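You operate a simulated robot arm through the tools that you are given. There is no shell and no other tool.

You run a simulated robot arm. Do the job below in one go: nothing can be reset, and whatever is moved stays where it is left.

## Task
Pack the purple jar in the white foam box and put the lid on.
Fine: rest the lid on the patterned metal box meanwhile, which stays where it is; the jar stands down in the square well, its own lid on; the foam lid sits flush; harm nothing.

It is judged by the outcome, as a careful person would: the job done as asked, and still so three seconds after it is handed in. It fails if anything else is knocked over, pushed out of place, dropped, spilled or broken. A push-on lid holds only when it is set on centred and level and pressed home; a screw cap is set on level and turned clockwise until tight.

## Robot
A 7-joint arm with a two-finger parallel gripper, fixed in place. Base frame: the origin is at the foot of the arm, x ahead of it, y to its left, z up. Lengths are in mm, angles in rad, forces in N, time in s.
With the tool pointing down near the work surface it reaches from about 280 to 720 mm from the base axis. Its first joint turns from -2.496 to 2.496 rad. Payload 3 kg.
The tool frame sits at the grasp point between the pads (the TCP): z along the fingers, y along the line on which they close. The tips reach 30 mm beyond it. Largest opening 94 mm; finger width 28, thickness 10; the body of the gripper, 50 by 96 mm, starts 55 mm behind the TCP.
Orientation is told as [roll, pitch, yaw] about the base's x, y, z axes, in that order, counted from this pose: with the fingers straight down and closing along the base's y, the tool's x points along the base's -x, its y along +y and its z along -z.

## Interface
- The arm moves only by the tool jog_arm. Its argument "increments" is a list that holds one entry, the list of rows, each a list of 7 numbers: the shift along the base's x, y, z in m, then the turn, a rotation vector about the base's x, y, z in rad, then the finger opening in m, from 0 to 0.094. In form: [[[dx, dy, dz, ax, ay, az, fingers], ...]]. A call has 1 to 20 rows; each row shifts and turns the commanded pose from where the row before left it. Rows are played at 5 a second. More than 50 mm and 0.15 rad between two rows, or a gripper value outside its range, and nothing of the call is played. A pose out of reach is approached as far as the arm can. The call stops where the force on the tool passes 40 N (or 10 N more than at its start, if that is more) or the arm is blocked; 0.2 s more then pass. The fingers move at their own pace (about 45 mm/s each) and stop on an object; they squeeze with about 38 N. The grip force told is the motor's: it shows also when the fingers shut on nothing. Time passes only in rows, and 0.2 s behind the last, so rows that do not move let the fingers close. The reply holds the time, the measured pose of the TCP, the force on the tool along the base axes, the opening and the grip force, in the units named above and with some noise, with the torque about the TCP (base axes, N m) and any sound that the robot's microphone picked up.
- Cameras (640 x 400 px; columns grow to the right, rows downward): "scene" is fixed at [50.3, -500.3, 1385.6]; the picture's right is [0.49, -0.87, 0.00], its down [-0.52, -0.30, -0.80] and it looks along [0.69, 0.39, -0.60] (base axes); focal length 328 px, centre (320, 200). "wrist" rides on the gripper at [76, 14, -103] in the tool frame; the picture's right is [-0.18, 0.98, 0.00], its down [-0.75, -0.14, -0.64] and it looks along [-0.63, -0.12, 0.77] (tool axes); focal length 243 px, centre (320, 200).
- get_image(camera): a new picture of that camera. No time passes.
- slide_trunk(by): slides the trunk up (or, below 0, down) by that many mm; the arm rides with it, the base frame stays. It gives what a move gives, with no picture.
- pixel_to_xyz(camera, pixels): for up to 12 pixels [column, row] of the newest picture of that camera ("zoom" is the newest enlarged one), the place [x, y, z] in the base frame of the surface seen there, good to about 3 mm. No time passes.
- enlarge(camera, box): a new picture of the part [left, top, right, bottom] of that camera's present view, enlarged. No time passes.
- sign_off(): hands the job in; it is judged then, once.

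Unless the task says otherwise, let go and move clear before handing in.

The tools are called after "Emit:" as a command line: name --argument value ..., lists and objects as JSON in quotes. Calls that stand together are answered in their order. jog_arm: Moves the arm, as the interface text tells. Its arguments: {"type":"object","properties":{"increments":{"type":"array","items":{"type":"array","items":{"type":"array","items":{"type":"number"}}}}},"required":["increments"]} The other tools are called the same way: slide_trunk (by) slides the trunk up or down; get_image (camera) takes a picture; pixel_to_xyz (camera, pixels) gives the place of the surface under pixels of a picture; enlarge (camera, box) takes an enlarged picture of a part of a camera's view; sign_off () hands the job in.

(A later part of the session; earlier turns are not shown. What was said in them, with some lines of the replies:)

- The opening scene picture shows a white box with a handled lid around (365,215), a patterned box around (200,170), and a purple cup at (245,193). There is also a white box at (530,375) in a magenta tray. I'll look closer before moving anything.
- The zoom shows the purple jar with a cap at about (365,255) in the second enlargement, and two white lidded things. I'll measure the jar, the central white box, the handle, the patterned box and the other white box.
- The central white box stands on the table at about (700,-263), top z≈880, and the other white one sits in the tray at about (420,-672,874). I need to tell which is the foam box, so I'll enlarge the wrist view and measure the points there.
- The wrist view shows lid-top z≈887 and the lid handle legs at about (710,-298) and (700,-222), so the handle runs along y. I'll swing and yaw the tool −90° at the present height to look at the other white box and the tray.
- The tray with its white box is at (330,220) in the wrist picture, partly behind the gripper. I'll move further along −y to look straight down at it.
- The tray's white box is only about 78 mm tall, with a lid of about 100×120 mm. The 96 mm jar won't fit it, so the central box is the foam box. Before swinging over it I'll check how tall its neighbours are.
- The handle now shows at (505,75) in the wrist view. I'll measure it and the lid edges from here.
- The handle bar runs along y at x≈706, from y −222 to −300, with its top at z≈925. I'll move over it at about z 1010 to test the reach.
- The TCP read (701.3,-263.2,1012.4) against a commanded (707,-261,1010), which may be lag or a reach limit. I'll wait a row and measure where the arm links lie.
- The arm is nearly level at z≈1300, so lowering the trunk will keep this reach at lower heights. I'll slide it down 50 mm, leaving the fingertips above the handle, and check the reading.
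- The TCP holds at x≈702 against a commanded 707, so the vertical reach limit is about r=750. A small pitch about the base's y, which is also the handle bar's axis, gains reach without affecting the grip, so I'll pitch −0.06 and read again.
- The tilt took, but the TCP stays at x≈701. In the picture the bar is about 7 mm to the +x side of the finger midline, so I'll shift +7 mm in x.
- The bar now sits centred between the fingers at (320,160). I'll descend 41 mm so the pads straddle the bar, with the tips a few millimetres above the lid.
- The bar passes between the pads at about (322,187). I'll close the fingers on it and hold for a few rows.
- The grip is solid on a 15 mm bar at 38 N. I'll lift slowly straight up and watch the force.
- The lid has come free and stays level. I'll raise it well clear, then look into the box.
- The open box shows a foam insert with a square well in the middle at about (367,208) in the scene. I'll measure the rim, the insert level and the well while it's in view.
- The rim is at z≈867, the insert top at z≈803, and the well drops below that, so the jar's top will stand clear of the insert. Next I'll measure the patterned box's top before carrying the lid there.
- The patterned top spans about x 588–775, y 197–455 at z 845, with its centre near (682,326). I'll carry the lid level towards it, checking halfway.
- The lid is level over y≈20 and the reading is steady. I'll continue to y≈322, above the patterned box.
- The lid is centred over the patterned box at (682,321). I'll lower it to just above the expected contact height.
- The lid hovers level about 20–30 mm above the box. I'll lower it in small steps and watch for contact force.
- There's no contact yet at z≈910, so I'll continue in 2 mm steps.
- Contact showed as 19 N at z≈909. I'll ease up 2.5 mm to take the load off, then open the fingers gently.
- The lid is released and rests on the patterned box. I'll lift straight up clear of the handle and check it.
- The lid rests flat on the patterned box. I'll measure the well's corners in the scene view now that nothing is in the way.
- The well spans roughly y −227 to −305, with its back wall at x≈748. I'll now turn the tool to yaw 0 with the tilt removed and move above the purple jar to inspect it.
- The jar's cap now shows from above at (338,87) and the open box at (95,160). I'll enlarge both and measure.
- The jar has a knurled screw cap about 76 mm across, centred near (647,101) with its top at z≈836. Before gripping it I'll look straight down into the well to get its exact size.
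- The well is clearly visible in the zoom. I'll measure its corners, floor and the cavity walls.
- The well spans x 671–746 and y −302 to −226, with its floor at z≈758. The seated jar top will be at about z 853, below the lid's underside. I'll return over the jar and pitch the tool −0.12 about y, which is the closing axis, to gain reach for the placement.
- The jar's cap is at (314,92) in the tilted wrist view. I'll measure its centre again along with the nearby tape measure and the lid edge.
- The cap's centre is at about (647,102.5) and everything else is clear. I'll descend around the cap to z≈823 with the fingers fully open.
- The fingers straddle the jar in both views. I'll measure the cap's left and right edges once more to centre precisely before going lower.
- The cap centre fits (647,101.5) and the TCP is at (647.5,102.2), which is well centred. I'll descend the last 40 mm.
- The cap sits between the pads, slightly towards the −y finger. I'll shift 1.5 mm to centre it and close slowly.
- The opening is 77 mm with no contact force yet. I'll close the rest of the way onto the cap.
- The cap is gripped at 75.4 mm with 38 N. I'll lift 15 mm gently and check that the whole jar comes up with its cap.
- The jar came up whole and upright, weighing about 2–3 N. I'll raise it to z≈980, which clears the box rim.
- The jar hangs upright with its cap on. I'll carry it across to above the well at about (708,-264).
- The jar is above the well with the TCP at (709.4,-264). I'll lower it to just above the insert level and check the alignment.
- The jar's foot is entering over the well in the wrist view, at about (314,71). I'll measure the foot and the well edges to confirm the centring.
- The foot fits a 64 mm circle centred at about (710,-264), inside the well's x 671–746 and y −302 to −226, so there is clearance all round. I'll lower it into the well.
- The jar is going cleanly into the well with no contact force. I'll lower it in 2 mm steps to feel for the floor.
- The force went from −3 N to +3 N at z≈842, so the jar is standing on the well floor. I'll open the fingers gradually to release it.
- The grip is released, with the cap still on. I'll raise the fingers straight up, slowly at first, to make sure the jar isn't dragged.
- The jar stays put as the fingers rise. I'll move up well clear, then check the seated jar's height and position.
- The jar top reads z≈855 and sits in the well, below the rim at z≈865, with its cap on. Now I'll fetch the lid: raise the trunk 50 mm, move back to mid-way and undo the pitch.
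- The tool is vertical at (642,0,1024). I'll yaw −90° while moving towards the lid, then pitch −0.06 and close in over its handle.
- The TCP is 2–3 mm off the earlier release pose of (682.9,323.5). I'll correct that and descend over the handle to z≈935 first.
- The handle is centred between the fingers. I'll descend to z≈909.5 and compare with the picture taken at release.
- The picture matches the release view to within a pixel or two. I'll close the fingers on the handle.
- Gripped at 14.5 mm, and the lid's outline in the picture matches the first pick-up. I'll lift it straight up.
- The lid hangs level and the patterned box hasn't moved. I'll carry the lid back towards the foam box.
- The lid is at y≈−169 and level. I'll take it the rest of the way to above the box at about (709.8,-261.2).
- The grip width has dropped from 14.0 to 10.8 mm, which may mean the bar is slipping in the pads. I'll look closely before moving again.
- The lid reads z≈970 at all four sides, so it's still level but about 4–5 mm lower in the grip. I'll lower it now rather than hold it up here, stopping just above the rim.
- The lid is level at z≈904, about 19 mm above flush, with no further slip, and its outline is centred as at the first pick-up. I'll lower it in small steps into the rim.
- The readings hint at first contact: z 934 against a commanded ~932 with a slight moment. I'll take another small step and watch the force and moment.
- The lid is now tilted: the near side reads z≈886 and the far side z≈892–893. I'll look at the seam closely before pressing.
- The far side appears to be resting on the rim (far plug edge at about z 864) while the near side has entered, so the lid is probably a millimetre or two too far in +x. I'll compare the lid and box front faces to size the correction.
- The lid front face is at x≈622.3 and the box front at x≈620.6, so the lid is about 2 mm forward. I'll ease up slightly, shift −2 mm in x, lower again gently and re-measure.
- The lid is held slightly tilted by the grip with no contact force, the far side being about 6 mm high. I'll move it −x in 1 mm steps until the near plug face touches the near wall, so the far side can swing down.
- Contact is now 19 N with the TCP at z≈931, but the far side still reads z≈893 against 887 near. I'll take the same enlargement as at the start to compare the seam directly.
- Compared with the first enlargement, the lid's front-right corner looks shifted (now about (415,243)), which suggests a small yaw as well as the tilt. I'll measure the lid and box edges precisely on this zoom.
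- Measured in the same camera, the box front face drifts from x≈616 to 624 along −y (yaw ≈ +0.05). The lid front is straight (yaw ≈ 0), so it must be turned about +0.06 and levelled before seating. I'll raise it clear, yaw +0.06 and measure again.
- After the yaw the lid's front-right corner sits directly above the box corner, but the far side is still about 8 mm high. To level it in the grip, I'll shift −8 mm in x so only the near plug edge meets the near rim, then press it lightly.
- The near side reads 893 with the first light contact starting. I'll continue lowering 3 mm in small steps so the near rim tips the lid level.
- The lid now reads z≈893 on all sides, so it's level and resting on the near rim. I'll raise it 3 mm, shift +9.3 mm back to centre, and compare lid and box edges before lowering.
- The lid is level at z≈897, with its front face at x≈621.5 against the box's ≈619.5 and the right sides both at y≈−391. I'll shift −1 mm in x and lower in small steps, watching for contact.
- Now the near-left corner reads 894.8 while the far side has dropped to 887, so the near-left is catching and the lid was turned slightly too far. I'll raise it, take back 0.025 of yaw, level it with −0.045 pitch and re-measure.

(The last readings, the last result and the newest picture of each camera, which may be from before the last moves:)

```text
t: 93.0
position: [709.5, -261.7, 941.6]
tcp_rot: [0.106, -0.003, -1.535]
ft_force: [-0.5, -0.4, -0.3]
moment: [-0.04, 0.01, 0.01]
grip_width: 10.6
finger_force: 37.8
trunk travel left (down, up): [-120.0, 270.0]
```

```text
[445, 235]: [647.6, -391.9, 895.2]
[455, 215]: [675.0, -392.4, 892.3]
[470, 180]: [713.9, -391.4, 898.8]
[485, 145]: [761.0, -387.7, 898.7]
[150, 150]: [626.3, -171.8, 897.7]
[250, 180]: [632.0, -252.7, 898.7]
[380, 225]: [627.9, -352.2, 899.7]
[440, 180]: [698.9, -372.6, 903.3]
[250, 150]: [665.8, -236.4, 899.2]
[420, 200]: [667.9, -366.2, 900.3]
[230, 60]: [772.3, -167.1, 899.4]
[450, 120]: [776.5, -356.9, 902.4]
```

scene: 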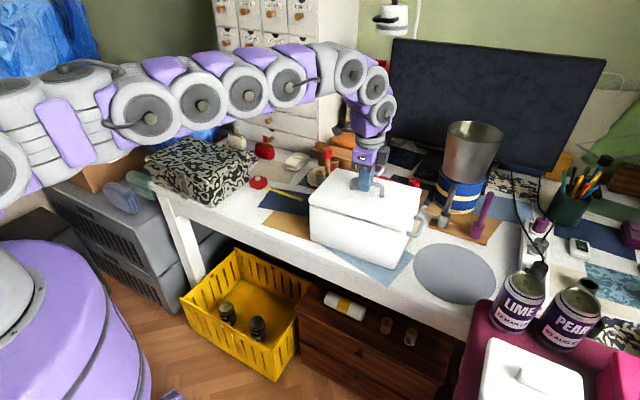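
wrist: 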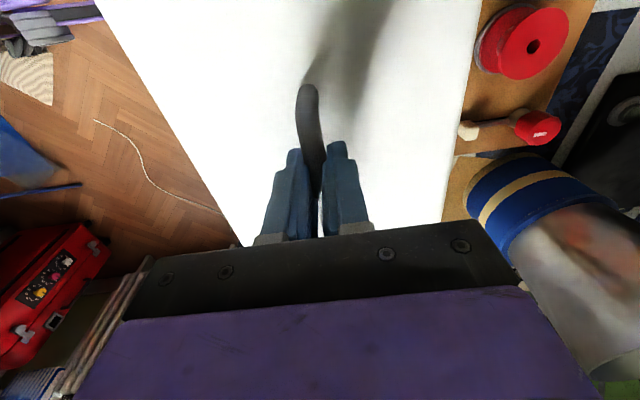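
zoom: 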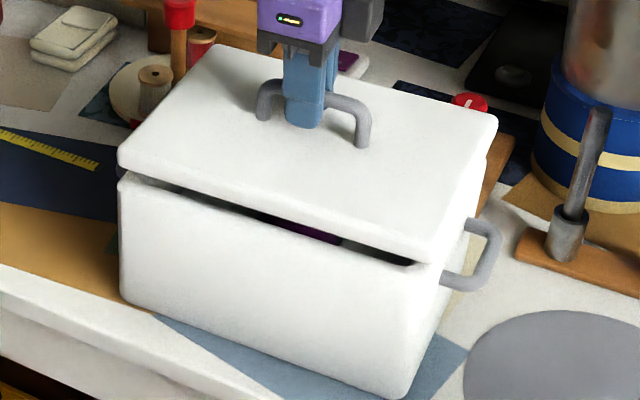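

The lid is level within about 2–3 mm around z≈900, and its front edge slope now matches the box's (both ≈ 0.03–0.04). I'll lower again in steps.

Emit:
jog_arm --increments '[[[0, 0, -0.003, 0, 0, 0, 0.0], [0, 0, -0.003, 0, 0, 0, 0.0], [0, 0, -0.002, 0, 0, 0, 0.0], [0, 0, 0, 0, 0, 0, 0.0]]]'

Emit:
jog_arm --increments '[[[0, 0, -0.002, 0, 0, 0, 0.0], [0, 0, 0, 0, 0, 0, 0.0]]]'

Emit:
get_image --camera "scene"

Emit:
pixel_to_xyz --camera "scene" --pixels '[[330, 190], [395, 210], [350, 175], [410, 190], [345, 198], [405, 203], [322, 199], [390, 222], [395, 182], [345, 173]]'

```text
t: 94.0
position: [708.7, -262.1, 932.2]
tcp_rot: [0.105, -0.003, -1.535]
ft_force: [0.6, 0.0, -0.4]
moment: [0.01, 0.02, -0.01]
grip_width: 10.7
finger_force: 38.7
trunk travel left (down, up): [-120.0, 270.0]
```

```text
t: 94.6
position: [709.7, -261.6, 930.1]
tcp_rot: [0.105, -0.005, -1.537]
ft_force: [-0.1, 0.3, -0.6]
moment: [-0.03, 0.0, 0.03]
grip_width: 10.8
finger_force: 38.7
trunk travel left (down, up): [-120.0, 270.0]
```

```text
taken
```

scene: 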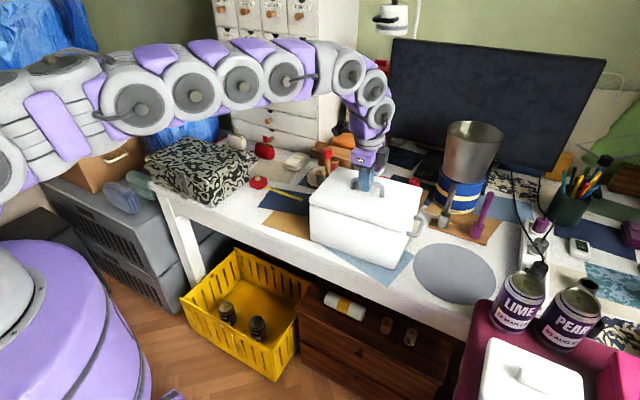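

```text
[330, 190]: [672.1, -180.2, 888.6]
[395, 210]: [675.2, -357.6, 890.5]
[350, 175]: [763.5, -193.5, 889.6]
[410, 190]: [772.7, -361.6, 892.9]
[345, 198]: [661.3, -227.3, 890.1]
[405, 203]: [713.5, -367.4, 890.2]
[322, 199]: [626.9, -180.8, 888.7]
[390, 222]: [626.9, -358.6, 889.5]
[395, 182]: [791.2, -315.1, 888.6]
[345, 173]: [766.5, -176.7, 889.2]
```

All sides read z≈889–892 with no contact force, so the plug has entered the rim. I'll keep lowering until the lid seats.

Emit:
jog_arm --increments '[[[0, 0, -0.0015, 0, 0, 0, 0.0], [0, 0, -0.0015, 0, 0, 0, 0.0], [0, 0, 0, 0, 0, 0, 0.0]]]'

Emit:
jog_arm --increments '[[[0, 0, -0.0015, 0, 0, 0, 0.0], [0, 0, 0, 0, 0, 0, 0.0]]]'

Emit:
get_image --camera "scene"

Emit:
pixel_to_xyz --camera "scene" --pixels '[[330, 190], [395, 210], [350, 175], [410, 190], [345, 198], [405, 203], [322, 200], [390, 223], [395, 183], [345, 174]]'

```text
t: 95.4
position: [708.3, -260.4, 928.4]
tcp_rot: [0.102, -0.003, -1.536]
ft_force: [0.9, 0.9, -1.3]
moment: [0.03, 0.02, 0.01]
grip_width: 10.8
finger_force: 38.0
trunk travel left (down, up): [-120.0, 270.0]
```

```text
t: 96.0
position: [709.4, -259.5, 926.8]
tcp_rot: [0.104, -0.004, -1.536]
ft_force: [0.3, 0.0, -1.0]
moment: [-0.01, 0.02, 0.0]
grip_width: 10.6
finger_force: 37.8
trunk travel left (down, up): [-120.0, 270.0]
```

```text
taken
```

scene: 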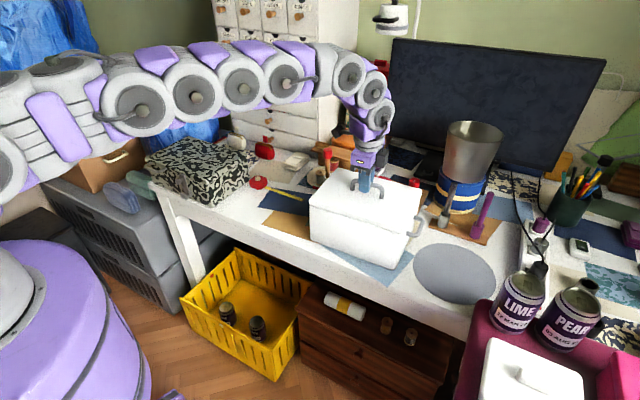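

```text
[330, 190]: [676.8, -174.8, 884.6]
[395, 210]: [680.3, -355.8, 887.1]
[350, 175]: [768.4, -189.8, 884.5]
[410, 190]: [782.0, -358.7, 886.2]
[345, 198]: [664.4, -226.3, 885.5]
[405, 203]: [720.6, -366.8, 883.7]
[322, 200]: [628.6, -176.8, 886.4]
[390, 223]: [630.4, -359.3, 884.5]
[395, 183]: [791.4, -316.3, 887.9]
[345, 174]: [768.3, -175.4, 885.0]
```

All ten points read z≈884–888, so the lid is level at its original closed height of ≈885. I'll press down in small steps to drive it home and feel the resistance.

Emit:
jog_arm --increments '[[[0, 0, -0.0015, 0, 0, 0, 0.0], [0, 0, 0, 0, 0, 0, 0.0]]]'

Emit:
jog_arm --increments '[[[0, 0, -0.0015, 0, 0, 0, 0.0], [0, 0, 0, 0, 0, 0, 0.0]]]'

Emit:
enlarge --camera "scene" --box '[300, 160, 440, 280]'

```text
t: 96.6
position: [710.1, -261.8, 924.3]
tcp_rot: [0.106, -0.003, -1.537]
ft_force: [-0.4, -0.7, 6.0]
moment: [0.86, 0.01, 0.08]
grip_width: 10.8
finger_force: 38.0
trunk travel left (down, up): [-120.0, 270.0]
```

```text
t: 97.2
position: [709.3, -260.8, 924.9]
tcp_rot: [0.109, -0.006, -1.536]
ft_force: [4.8, -2.1, 21.2]
moment: [0.46, -0.03, 0.01]
grip_width: 10.5
finger_force: 38.2
trunk travel left (down, up): [-120.0, 270.0]
```

```text
3.33 times, centred on (370, 220) of scene
```

zoom: 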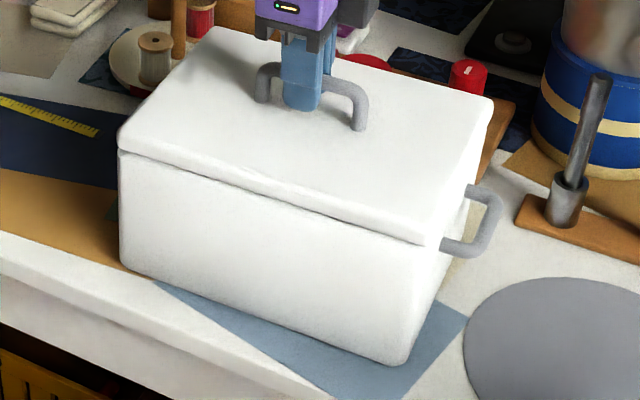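

The seam now looks like the original closed picture, and the press reads 21 N at z≈924.5. I'll measure the lid all round, then press a little more.

Emit:
get_image --camera "scene"

Emit:
pixel_to_xyz --camera "scene" --pixels '[[330, 190], [395, 210], [350, 176], [410, 191], [345, 198], [405, 203], [322, 201], [390, 224], [395, 184], [345, 175], [380, 220], [410, 200]]'

Emit:
jog_arm --increments '[[[0, 0, -0.0015, 0, 0, 0, 0.0], [0, 0, 0, 0, 0, 0, 0.0]]]'

```text
taken
```

scene: 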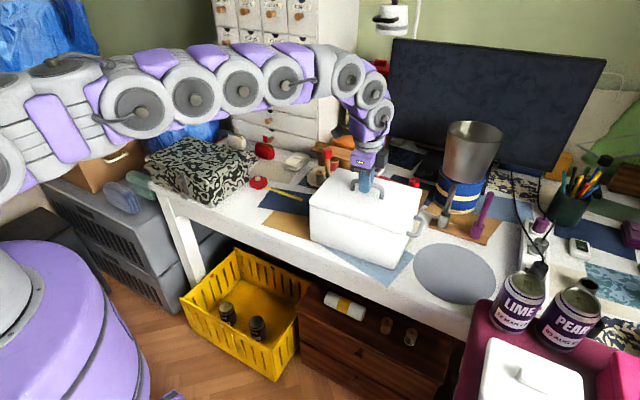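

```text
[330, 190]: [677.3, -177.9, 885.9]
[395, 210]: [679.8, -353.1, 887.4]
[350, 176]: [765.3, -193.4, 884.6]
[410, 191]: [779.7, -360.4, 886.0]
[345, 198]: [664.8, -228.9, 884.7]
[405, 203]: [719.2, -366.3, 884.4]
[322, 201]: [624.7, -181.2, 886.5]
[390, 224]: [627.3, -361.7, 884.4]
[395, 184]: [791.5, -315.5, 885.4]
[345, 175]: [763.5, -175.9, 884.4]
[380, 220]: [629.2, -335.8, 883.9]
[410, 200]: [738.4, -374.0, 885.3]
```

```text
t: 97.8
position: [708.5, -260.4, 925.2]
tcp_rot: [0.111, -0.005, -1.537]
ft_force: [9.5, -4.5, 35.0]
moment: [-0.04, -0.12, -0.02]
grip_width: 10.6
finger_force: 38.0
trunk travel left (down, up): [-120.0, 270.0]
```

The lid reads 884–887 at all twelve points and took 35 N with no further travel, so it's home. I'll relieve the load before opening the fingers.

Emit:
jog_arm --increments '[[[0, 0, 0.0015, 0, 0, 0, 0.0], [0, 0, 0.0012, 0, 0, 0, 0.0], [0, 0, 0, 0, 0, 0, 0.0]]]'

```text
t: 98.6
position: [709.1, -260.4, 925.7]
tcp_rot: [0.106, -0.004, -1.536]
ft_force: [6.7, -3.7, 23.9]
moment: [-0.54, -0.11, 0.01]
grip_width: 10.7
finger_force: 38.2
trunk travel left (down, up): [-120.0, 270.0]
```

Emit:
jog_arm --increments '[[[0, 0, 0.001, 0, 0, 0, 0.0], [0, 0, 0, 0, 0, 0, 0.0]]]'

Emit:
jog_arm --increments '[[[-0.0005, 0.0002, 0.0008, 0, 0, 0, 0.0], [0, 0, 0, 0, 0, 0, 0.0]]]'

```text
t: 99.2
position: [708.0, -260.0, 924.6]
tcp_rot: [0.1, -0.001, -1.537]
ft_force: [2.4, -1.7, 7.8]
moment: [-0.31, -0.06, 0.05]
grip_width: 11.0
finger_force: 37.7
trunk travel left (down, up): [-120.0, 270.0]
```

```text
t: 99.8
position: [708.2, -260.9, 925.5]
tcp_rot: [0.101, 0.0, -1.535]
ft_force: [1.1, -0.2, -1.4]
moment: [0.03, 0.01, -0.02]
grip_width: 10.7
finger_force: 38.6
trunk travel left (down, up): [-120.0, 270.0]
```

The force is near zero. I'll open the fingers to free the handle.

Emit:
jog_arm --increments '[[[0, 0, 0, 0, 0, 0, 0.02], [0, 0, 0, 0, 0, 0, 0.035], [0, 0, 0, 0, 0, 0, 0.045], [0, 0, 0, 0, 0, 0, 0.045]]]'

Emit:
get_image --camera "wrist"

Emit:
enlarge --camera "scene" --box '[300, 160, 440, 280]'

```text
t: 100.8
position: [708.6, -260.7, 926.6]
tcp_rot: [0.106, -0.004, -1.537]
ft_force: [0.8, -0.7, -0.4]
moment: [0.04, -0.01, -0.01]
grip_width: 45.0
finger_force: 0.2
trunk travel left (down, up): [-120.0, 270.0]
```

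```text
taken
```

wrist: 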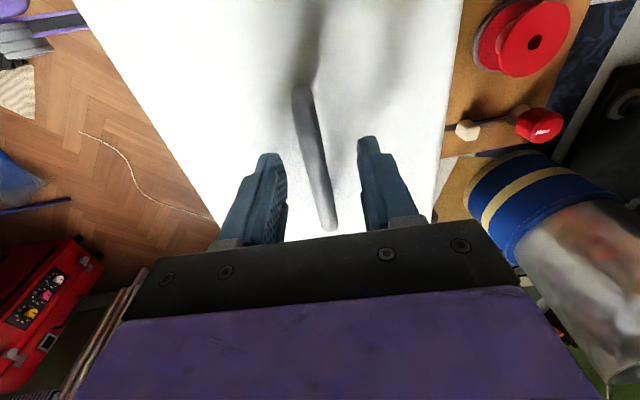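

```text
3.33 times, centred on (370, 220) of scene
```

zoom: 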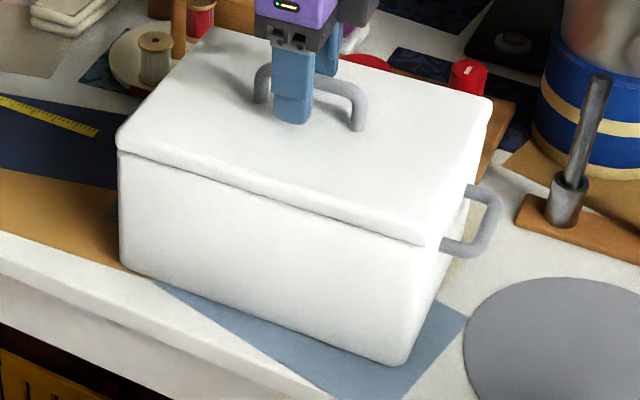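

The handle is free and the lid stays put with a thin, even seam. I'll lift straight up and re-measure the lid.

Emit:
jog_arm --increments '[[[0, 0, 0.005, 0, 0, 0, 0.045], [0, 0, 0.01, 0, 0, 0, 0.045], [0, 0, 0.02, 0, 0, 0, 0.045], [0, 0, 0.03, 0, 0, 0, 0.045], [0, 0, 0.03, 0, 0, 0, 0.045], [0, 0, 0, 0, 0, 0, 0.045]]]'

Emit:
get_image --camera "scene"

Emit:
enlarge --camera "scene" --box '[300, 160, 440, 280]'

Emit:
pixel_to_xyz --camera "scene" --pixels '[[330, 190], [395, 210], [350, 176], [410, 191], [345, 198], [405, 203], [322, 201], [390, 224], [395, 184], [345, 175], [380, 220], [410, 200]]'

Emit:
get_image --camera "wrist"

```text
t: 102.2
position: [709.0, -261.5, 1022.6]
tcp_rot: [0.105, -0.003, -1.536]
ft_force: [-0.3, 0.4, 0.5]
moment: [0.0, 0.0, -0.01]
grip_width: 44.9
finger_force: 0.0
trunk travel left (down, up): [-120.0, 270.0]
```

```text
taken
```

scene: 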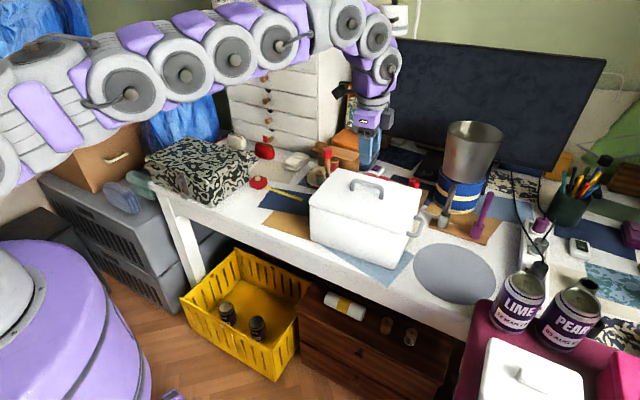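

```text
3.33 times, centred on (370, 220) of scene
```

zoom: 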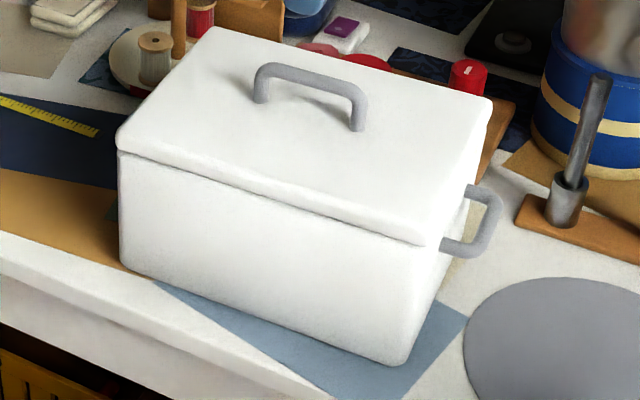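

```text
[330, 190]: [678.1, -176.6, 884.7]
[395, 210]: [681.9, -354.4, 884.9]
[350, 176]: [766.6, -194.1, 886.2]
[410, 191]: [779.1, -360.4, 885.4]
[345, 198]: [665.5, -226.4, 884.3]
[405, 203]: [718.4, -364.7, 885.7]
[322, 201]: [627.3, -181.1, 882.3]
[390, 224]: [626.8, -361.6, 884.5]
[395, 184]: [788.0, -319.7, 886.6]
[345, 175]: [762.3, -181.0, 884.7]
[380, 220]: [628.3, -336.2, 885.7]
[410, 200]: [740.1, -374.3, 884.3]
```

```text
taken
```

wrist: 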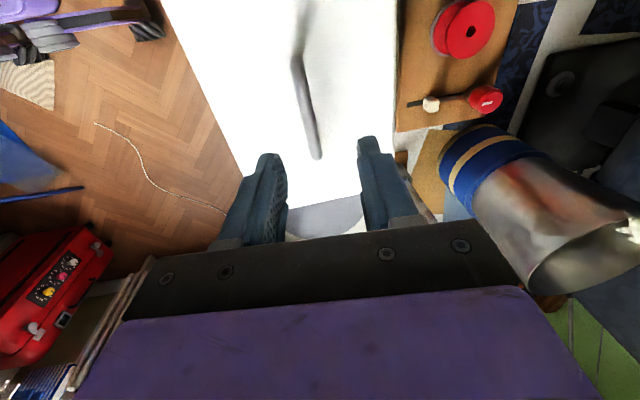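

The lid reads z≈882–887 all round, its original closed height. I'll zoom into the seam to check that it's flush and compare the lid and box faces.

Emit:
enlarge --camera "scene" --box '[300, 190, 360, 235]'

Emit:
enlarge --camera "scene" --box '[370, 190, 440, 250]'

Emit:
pixel_to_xyz --camera "scene" --pixels '[[315, 206], [330, 211], [350, 217], [370, 224], [390, 230], [315, 220], [330, 225], [350, 231], [370, 238], [390, 245], [400, 250]]'

```text
8.89 times, centred on (330, 212) of scene
```

zoom: 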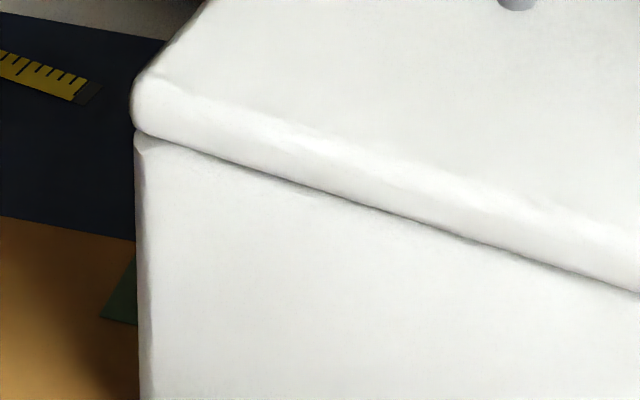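

```text
6.67 times, centred on (405, 220) of scene
```

zoom: 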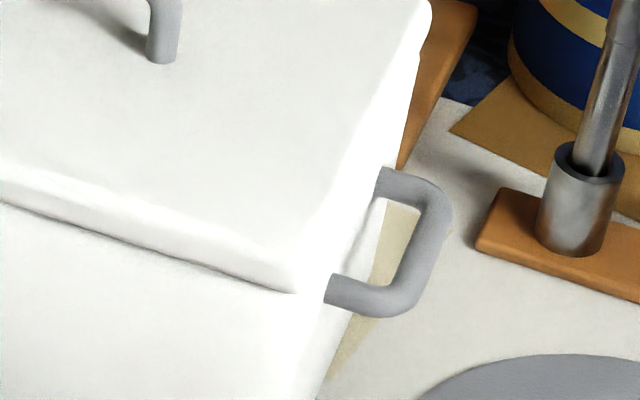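

```text
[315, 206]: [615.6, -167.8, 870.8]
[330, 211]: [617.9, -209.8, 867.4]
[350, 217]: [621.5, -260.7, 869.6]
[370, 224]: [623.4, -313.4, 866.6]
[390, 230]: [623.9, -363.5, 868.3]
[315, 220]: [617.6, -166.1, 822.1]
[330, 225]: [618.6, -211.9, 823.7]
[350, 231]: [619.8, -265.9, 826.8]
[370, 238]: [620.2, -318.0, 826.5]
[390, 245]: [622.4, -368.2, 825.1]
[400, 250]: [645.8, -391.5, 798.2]
```

The seam is closed tight along the front and right, and the faces are flush within about 2 mm. For certainty I'll give one more straight press on top of the handle with the fingers closed.

Emit:
jog_arm --increments '[[[-0.0025, 0, 0, 0, 0, 0, 0.02], [0, 0, 0, 0, 0, 0, 0.0], [0, 0, -0.02, 0, 0, 0, 0.0], [0, 0, -0.025, 0, 0, 0, 0.0], [0, 0, -0.012, 0, 0, 0, 0.0], [0, 0, 0, 0, 0, 0, 0.0]]]'

Emit:
enlarge --camera "scene" --box '[320, 130, 420, 220]'

Emit:
get_image --camera "wrist"

```text
t: 103.6
position: [705.5, -259.7, 963.9]
tcp_rot: [0.102, -0.004, -1.535]
ft_force: [0.2, 0.1, -0.6]
moment: [-0.02, 0.02, 0.0]
grip_width: 0.0
finger_force: 32.8
trunk travel left (down, up): [-120.0, 270.0]
```

```text
4.44 times, centred on (370, 175) of scene
```

zoom: 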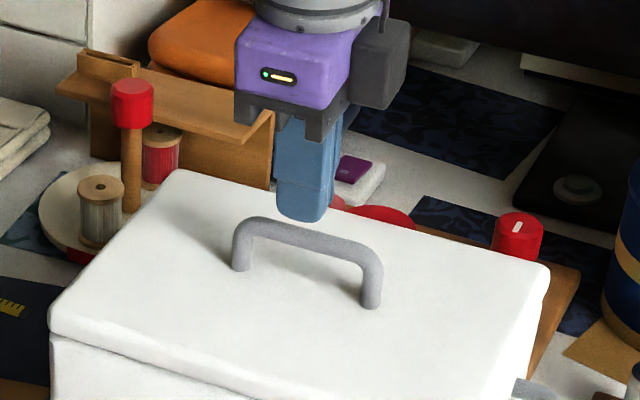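

```text
taken
```

wrist: 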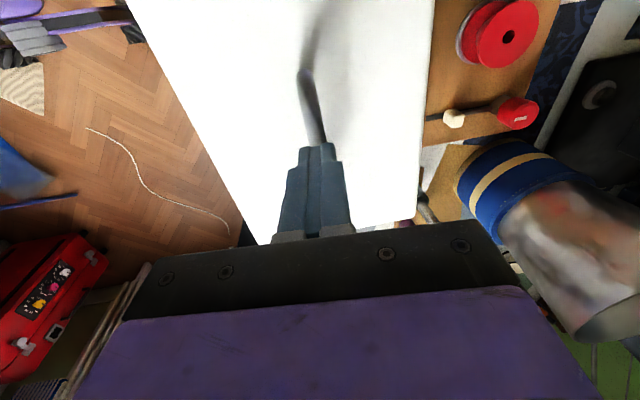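

The closed tips are in line with the bar in the wrist view at (318,145). I'll lower slowly onto the bar and press.

Emit:
jog_arm --increments '[[[0, 0, -0.003, 0, 0, 0, 0.0], [0, 0, -0.003, 0, 0, 0, 0.0], [0, 0, -0.0015, 0, 0, 0, 0.0], [0, 0, 0, 0, 0, 0, 0.0]]]'

Emit:
jog_arm --increments '[[[0, 0, -0.0015, 0, 0, 0, 0.0], [0, 0, -0.001, 0, 0, 0, 0.0], [0, 0, 0, 0, 0, 0, 0.0]]]'

```text
t: 104.6
position: [706.0, -260.8, 955.5]
tcp_rot: [0.105, -0.006, -1.537]
ft_force: [-1.0, 0.2, 0.3]
moment: [0.03, -0.01, 0.0]
grip_width: 0.0
finger_force: 33.7
trunk travel left (down, up): [-120.0, 270.0]
```

```text
t: 105.4
position: [706.0, -260.6, 955.0]
tcp_rot: [0.104, -0.003, -1.536]
ft_force: [0.6, -0.4, -0.5]
moment: [-0.01, -0.01, 0.0]
grip_width: 0.0
finger_force: 33.3
trunk travel left (down, up): [-120.0, 270.0]
```

Emit:
jog_arm --increments '[[[0, 0, -0.001, 0, 0, 0, 0.0], [0, 0, -0.001, 0, 0, 0, 0.0], [0, 0, 0, 0, 0, 0, 0.0]]]'

Emit:
jog_arm --increments '[[[0, 0, -0.001, 0, 0, 0, 0.0], [0, 0, -0.001, 0, 0, 0, 0.0], [0, 0, 0, 0, 0, 0, 0.0]]]'

```text
t: 106.2
position: [707.1, -262.3, 952.7]
tcp_rot: [0.107, -0.005, -1.536]
ft_force: [1.2, -0.1, 5.5]
moment: [0.0, -0.01, 0.03]
grip_width: 0.1
finger_force: 33.1
trunk travel left (down, up): [-120.0, 270.0]
```

```text
t: 107.0
position: [707.8, -261.4, 952.2]
tcp_rot: [0.11, -0.005, -1.534]
ft_force: [6.1, -4.0, 24.0]
moment: [-0.03, -0.19, -0.01]
grip_width: 0.0
finger_force: 33.0
trunk travel left (down, up): [-120.0, 270.0]
```

The press reads 24 N with no travel of the lid. I'll add one more millimetre, then lift off.

Emit:
jog_arm --increments '[[[0, 0, -0.001, 0, 0, 0, 0.0], [0, 0, 0, 0, 0, 0, 0.0]]]'

Emit:
jog_arm --increments '[[[0, 0, 0.003, 0, 0, 0, 0.0], [0, 0, 0.005, 0, 0, 0, 0.0], [0, 0, 0.01, 0, 0, 0, 0.0], [0, 0, 0.03, 0, 0, 0, 0.0], [0, 0, 0.03, 0, 0, 0, 0.02], [-0.03, 0, 0.02, 0, 0, 0, 0.04], [-0.04, 0.02, 0.01, 0, 0, 0, 0.04], [-0.04, 0.02, 0, 0, 0, 0, 0.04], [-0.04, 0.02, 0, 0, 0, 0, 0.04], [-0.04, 0.02, 0, 0, 0, 0, 0.04], [0, 0, 0, 0, 0, 0, 0.04]]]'

Emit:
get_image --camera "scene"

Emit:
get_image --camera "wrist"

Emit:
pixel_to_xyz --camera "scene" --pixels '[[330, 190], [395, 210], [350, 176], [410, 191], [345, 198], [405, 203], [322, 201], [390, 224], [395, 184], [345, 175], [380, 220], [410, 200]]'

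Emit:
enlarge --camera "scene" --box '[300, 160, 440, 280]'

```text
t: 107.6
position: [706.0, -261.4, 952.8]
tcp_rot: [0.109, -0.004, -1.535]
ft_force: [11.1, -6.5, 37.9]
moment: [-0.05, -0.37, -0.08]
grip_width: 0.1
finger_force: 33.2
trunk travel left (down, up): [-120.0, 270.0]
```

```text
t: 110.0
position: [519.0, -179.3, 1056.4]
tcp_rot: [0.102, -0.005, -1.536]
ft_force: [0.3, -0.3, -0.8]
moment: [-0.01, 0.0, 0.0]
grip_width: 39.9
finger_force: 0.1
trunk travel left (down, up): [-120.0, 270.0]
```

```text
taken
```

scene: 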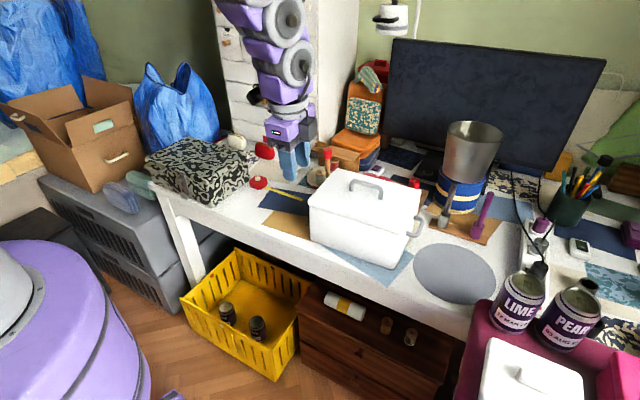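

```text
taken
```

wrist: 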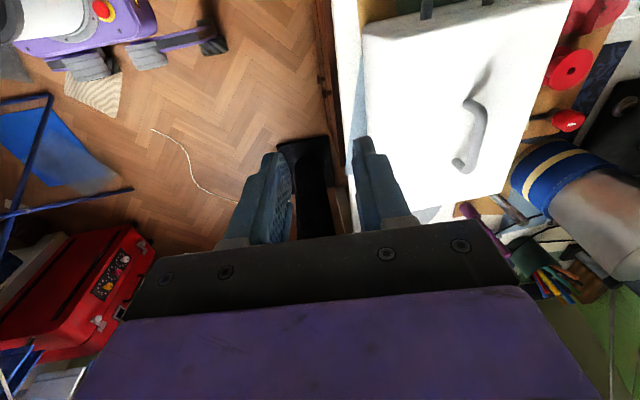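

```text
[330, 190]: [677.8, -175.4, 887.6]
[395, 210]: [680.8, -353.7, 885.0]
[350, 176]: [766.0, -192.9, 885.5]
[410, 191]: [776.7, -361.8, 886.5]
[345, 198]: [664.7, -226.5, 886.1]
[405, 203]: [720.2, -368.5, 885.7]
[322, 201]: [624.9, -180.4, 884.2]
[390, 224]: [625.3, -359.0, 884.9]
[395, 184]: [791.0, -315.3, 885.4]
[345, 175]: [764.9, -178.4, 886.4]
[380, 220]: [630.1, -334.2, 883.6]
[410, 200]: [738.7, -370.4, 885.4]
```

```text
3.33 times, centred on (370, 220) of scene
```

zoom: 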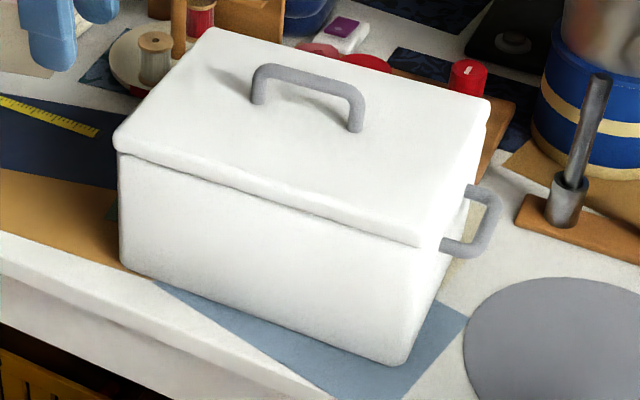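

The lid is level at z≈885 all round after a 38 N press, and the arm is clear. The lid's left edge at (113,140) looks a touch proud of the box, so I'll check the offsets on all faces.

Emit:
enlarge --camera "scene" --box '[300, 185, 360, 230]'

Emit:
enlarge --camera "scene" --box '[370, 180, 440, 245]'

Emit:
enlarge --camera "wrist" --box '[340, 0, 600, 220]'

Emit:
pixel_to_xyz --camera "scene" --pixels '[[315, 206], [330, 211], [350, 217], [370, 224], [390, 230], [315, 220], [330, 225], [350, 231], [370, 238], [390, 245]]'

Emit:
pixel_to_xyz --camera "wrist" --pixels '[[370, 60], [370, 90], [372, 110], [368, 40], [366, 130], [450, 190], [480, 185], [500, 180], [375, 25], [420, 18], [462, 12]]'

```text
8.89 times, centred on (330, 208) of scene
```

zoom: 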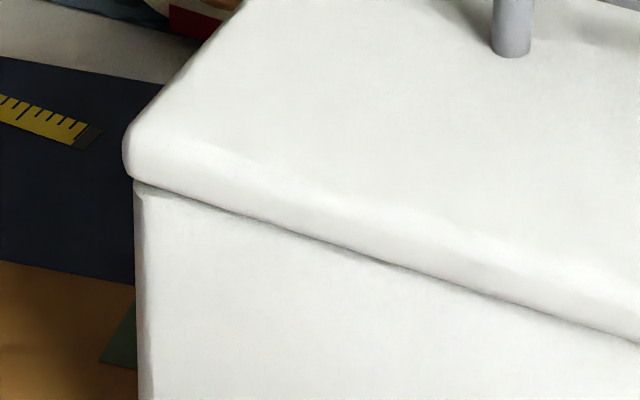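

```text
6.15 times, centred on (405, 212) of scene
```

zoom: 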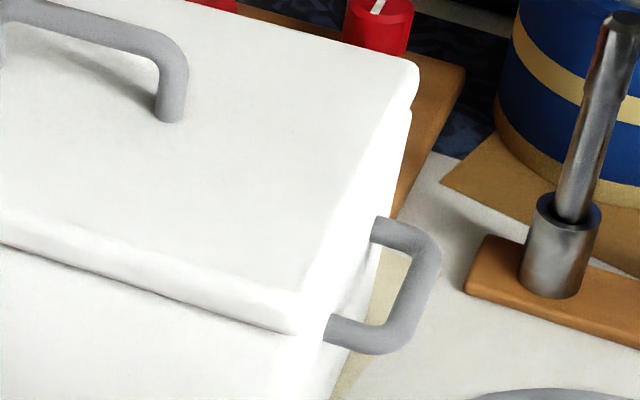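

```text
1.82 times, centred on (470, 110) of wrist
```

zoom: 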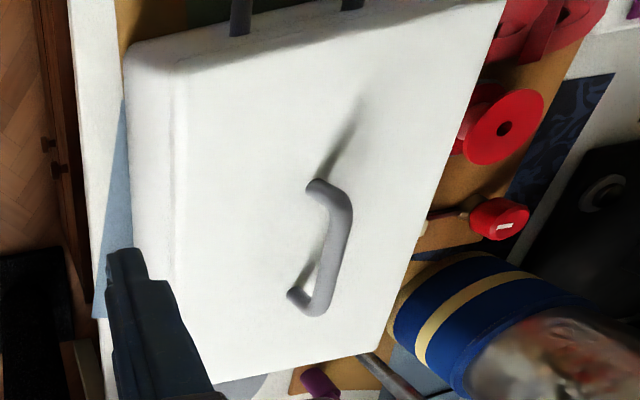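

```text
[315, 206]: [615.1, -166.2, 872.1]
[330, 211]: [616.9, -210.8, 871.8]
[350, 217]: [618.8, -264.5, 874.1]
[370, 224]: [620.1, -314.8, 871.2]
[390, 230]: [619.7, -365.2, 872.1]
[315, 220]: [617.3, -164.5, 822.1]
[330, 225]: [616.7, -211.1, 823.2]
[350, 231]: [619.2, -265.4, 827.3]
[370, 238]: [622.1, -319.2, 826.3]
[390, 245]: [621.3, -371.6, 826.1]
```

```text
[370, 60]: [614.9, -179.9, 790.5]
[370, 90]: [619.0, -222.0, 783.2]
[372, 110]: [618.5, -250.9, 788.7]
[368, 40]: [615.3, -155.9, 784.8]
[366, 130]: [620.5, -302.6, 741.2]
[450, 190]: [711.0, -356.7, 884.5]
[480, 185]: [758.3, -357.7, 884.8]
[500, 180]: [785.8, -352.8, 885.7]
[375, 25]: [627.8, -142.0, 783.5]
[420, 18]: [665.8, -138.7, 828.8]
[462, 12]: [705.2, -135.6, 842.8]
```

Front faces now agree within about 1 mm. I'll sample across the lid's +y and −y edges and compare with the box sides to make sure it's centred.

Emit:
pixel_to_xyz --camera "wrist" --pixels '[[460, 34], [460, 28], [460, 24], [460, 20], [460, 16], [460, 13], [460, 192], [460, 196], [460, 199], [460, 202], [460, 205], [460, 209]]'

Emit:
enlarge --camera "scene" --box '[395, 170, 440, 260]'

Emit:
pixel_to_xyz --camera "scene" --pixels '[[405, 222], [408, 215], [412, 207], [415, 200], [407, 232], [410, 226], [413, 220], [404, 240], [408, 236], [416, 213], [402, 226], [418, 192]]'

```text
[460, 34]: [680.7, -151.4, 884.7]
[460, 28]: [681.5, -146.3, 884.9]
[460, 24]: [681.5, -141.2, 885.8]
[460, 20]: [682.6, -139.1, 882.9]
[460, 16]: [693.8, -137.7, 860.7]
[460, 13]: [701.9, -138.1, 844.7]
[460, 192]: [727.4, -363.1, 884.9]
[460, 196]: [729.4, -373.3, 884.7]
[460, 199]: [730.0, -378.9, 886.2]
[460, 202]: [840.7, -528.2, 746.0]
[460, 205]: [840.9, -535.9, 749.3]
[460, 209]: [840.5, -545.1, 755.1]
```

```text
4.44 times, centred on (418, 215) of scene
```

zoom: 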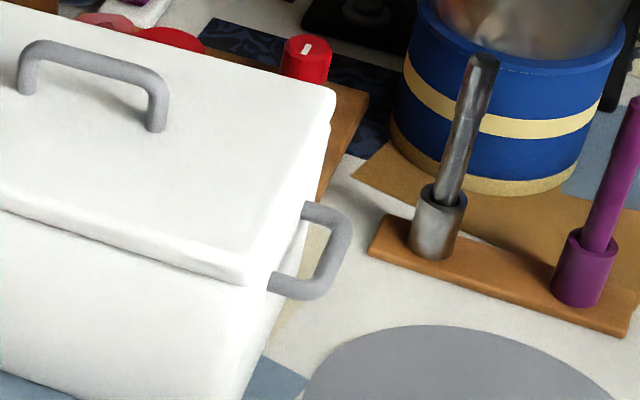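

```text
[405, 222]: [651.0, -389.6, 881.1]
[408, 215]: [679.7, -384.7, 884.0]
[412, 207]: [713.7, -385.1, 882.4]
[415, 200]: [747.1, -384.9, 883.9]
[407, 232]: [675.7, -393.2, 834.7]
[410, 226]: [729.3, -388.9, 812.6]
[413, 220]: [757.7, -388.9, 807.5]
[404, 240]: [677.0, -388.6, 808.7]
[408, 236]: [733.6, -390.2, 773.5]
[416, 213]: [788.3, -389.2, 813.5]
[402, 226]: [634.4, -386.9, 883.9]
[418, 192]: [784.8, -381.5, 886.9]
```

The lid spans y≈−138 to −387 over a box at −138 to −389, its front faces match within about 1 mm, and it sits level at z≈885. The jar stands in the well with its cap on, everything else looks undisturbed in the last scene picture, and the gripper is empty and clear. I'm handing the job in.

Emit:
sign_off

```text
The job is handed in.
```

The purple jar is standing in the square well of the white foam box with its own cap on. The foam lid is back on the box, and the job is handed in.

- **Lid fit:** it reads z ≈ 884–888 mm at all twelve points I measured, the same height as before I opened it. Its edges line up with the box to within about 2 mm.
- **Pressing home:** I pressed the lid down with about 35 N while holding the handle, then again with about 38 N on top of the handle. It didn't move any further.
- **A slip on the way back:** the lid's handle slipped about 5 mm in the grip. The lid then tilted and caught on the rim, so I raised it, turned and levelled it, and set it down again. The jar was not touched while I did this.
- **Everything else:** the lid rested on the patterned metal box while I packed the jar, and that box stayed where it was. Nothing else looks moved in the last picture, and the arm is clear with the gripper empty.
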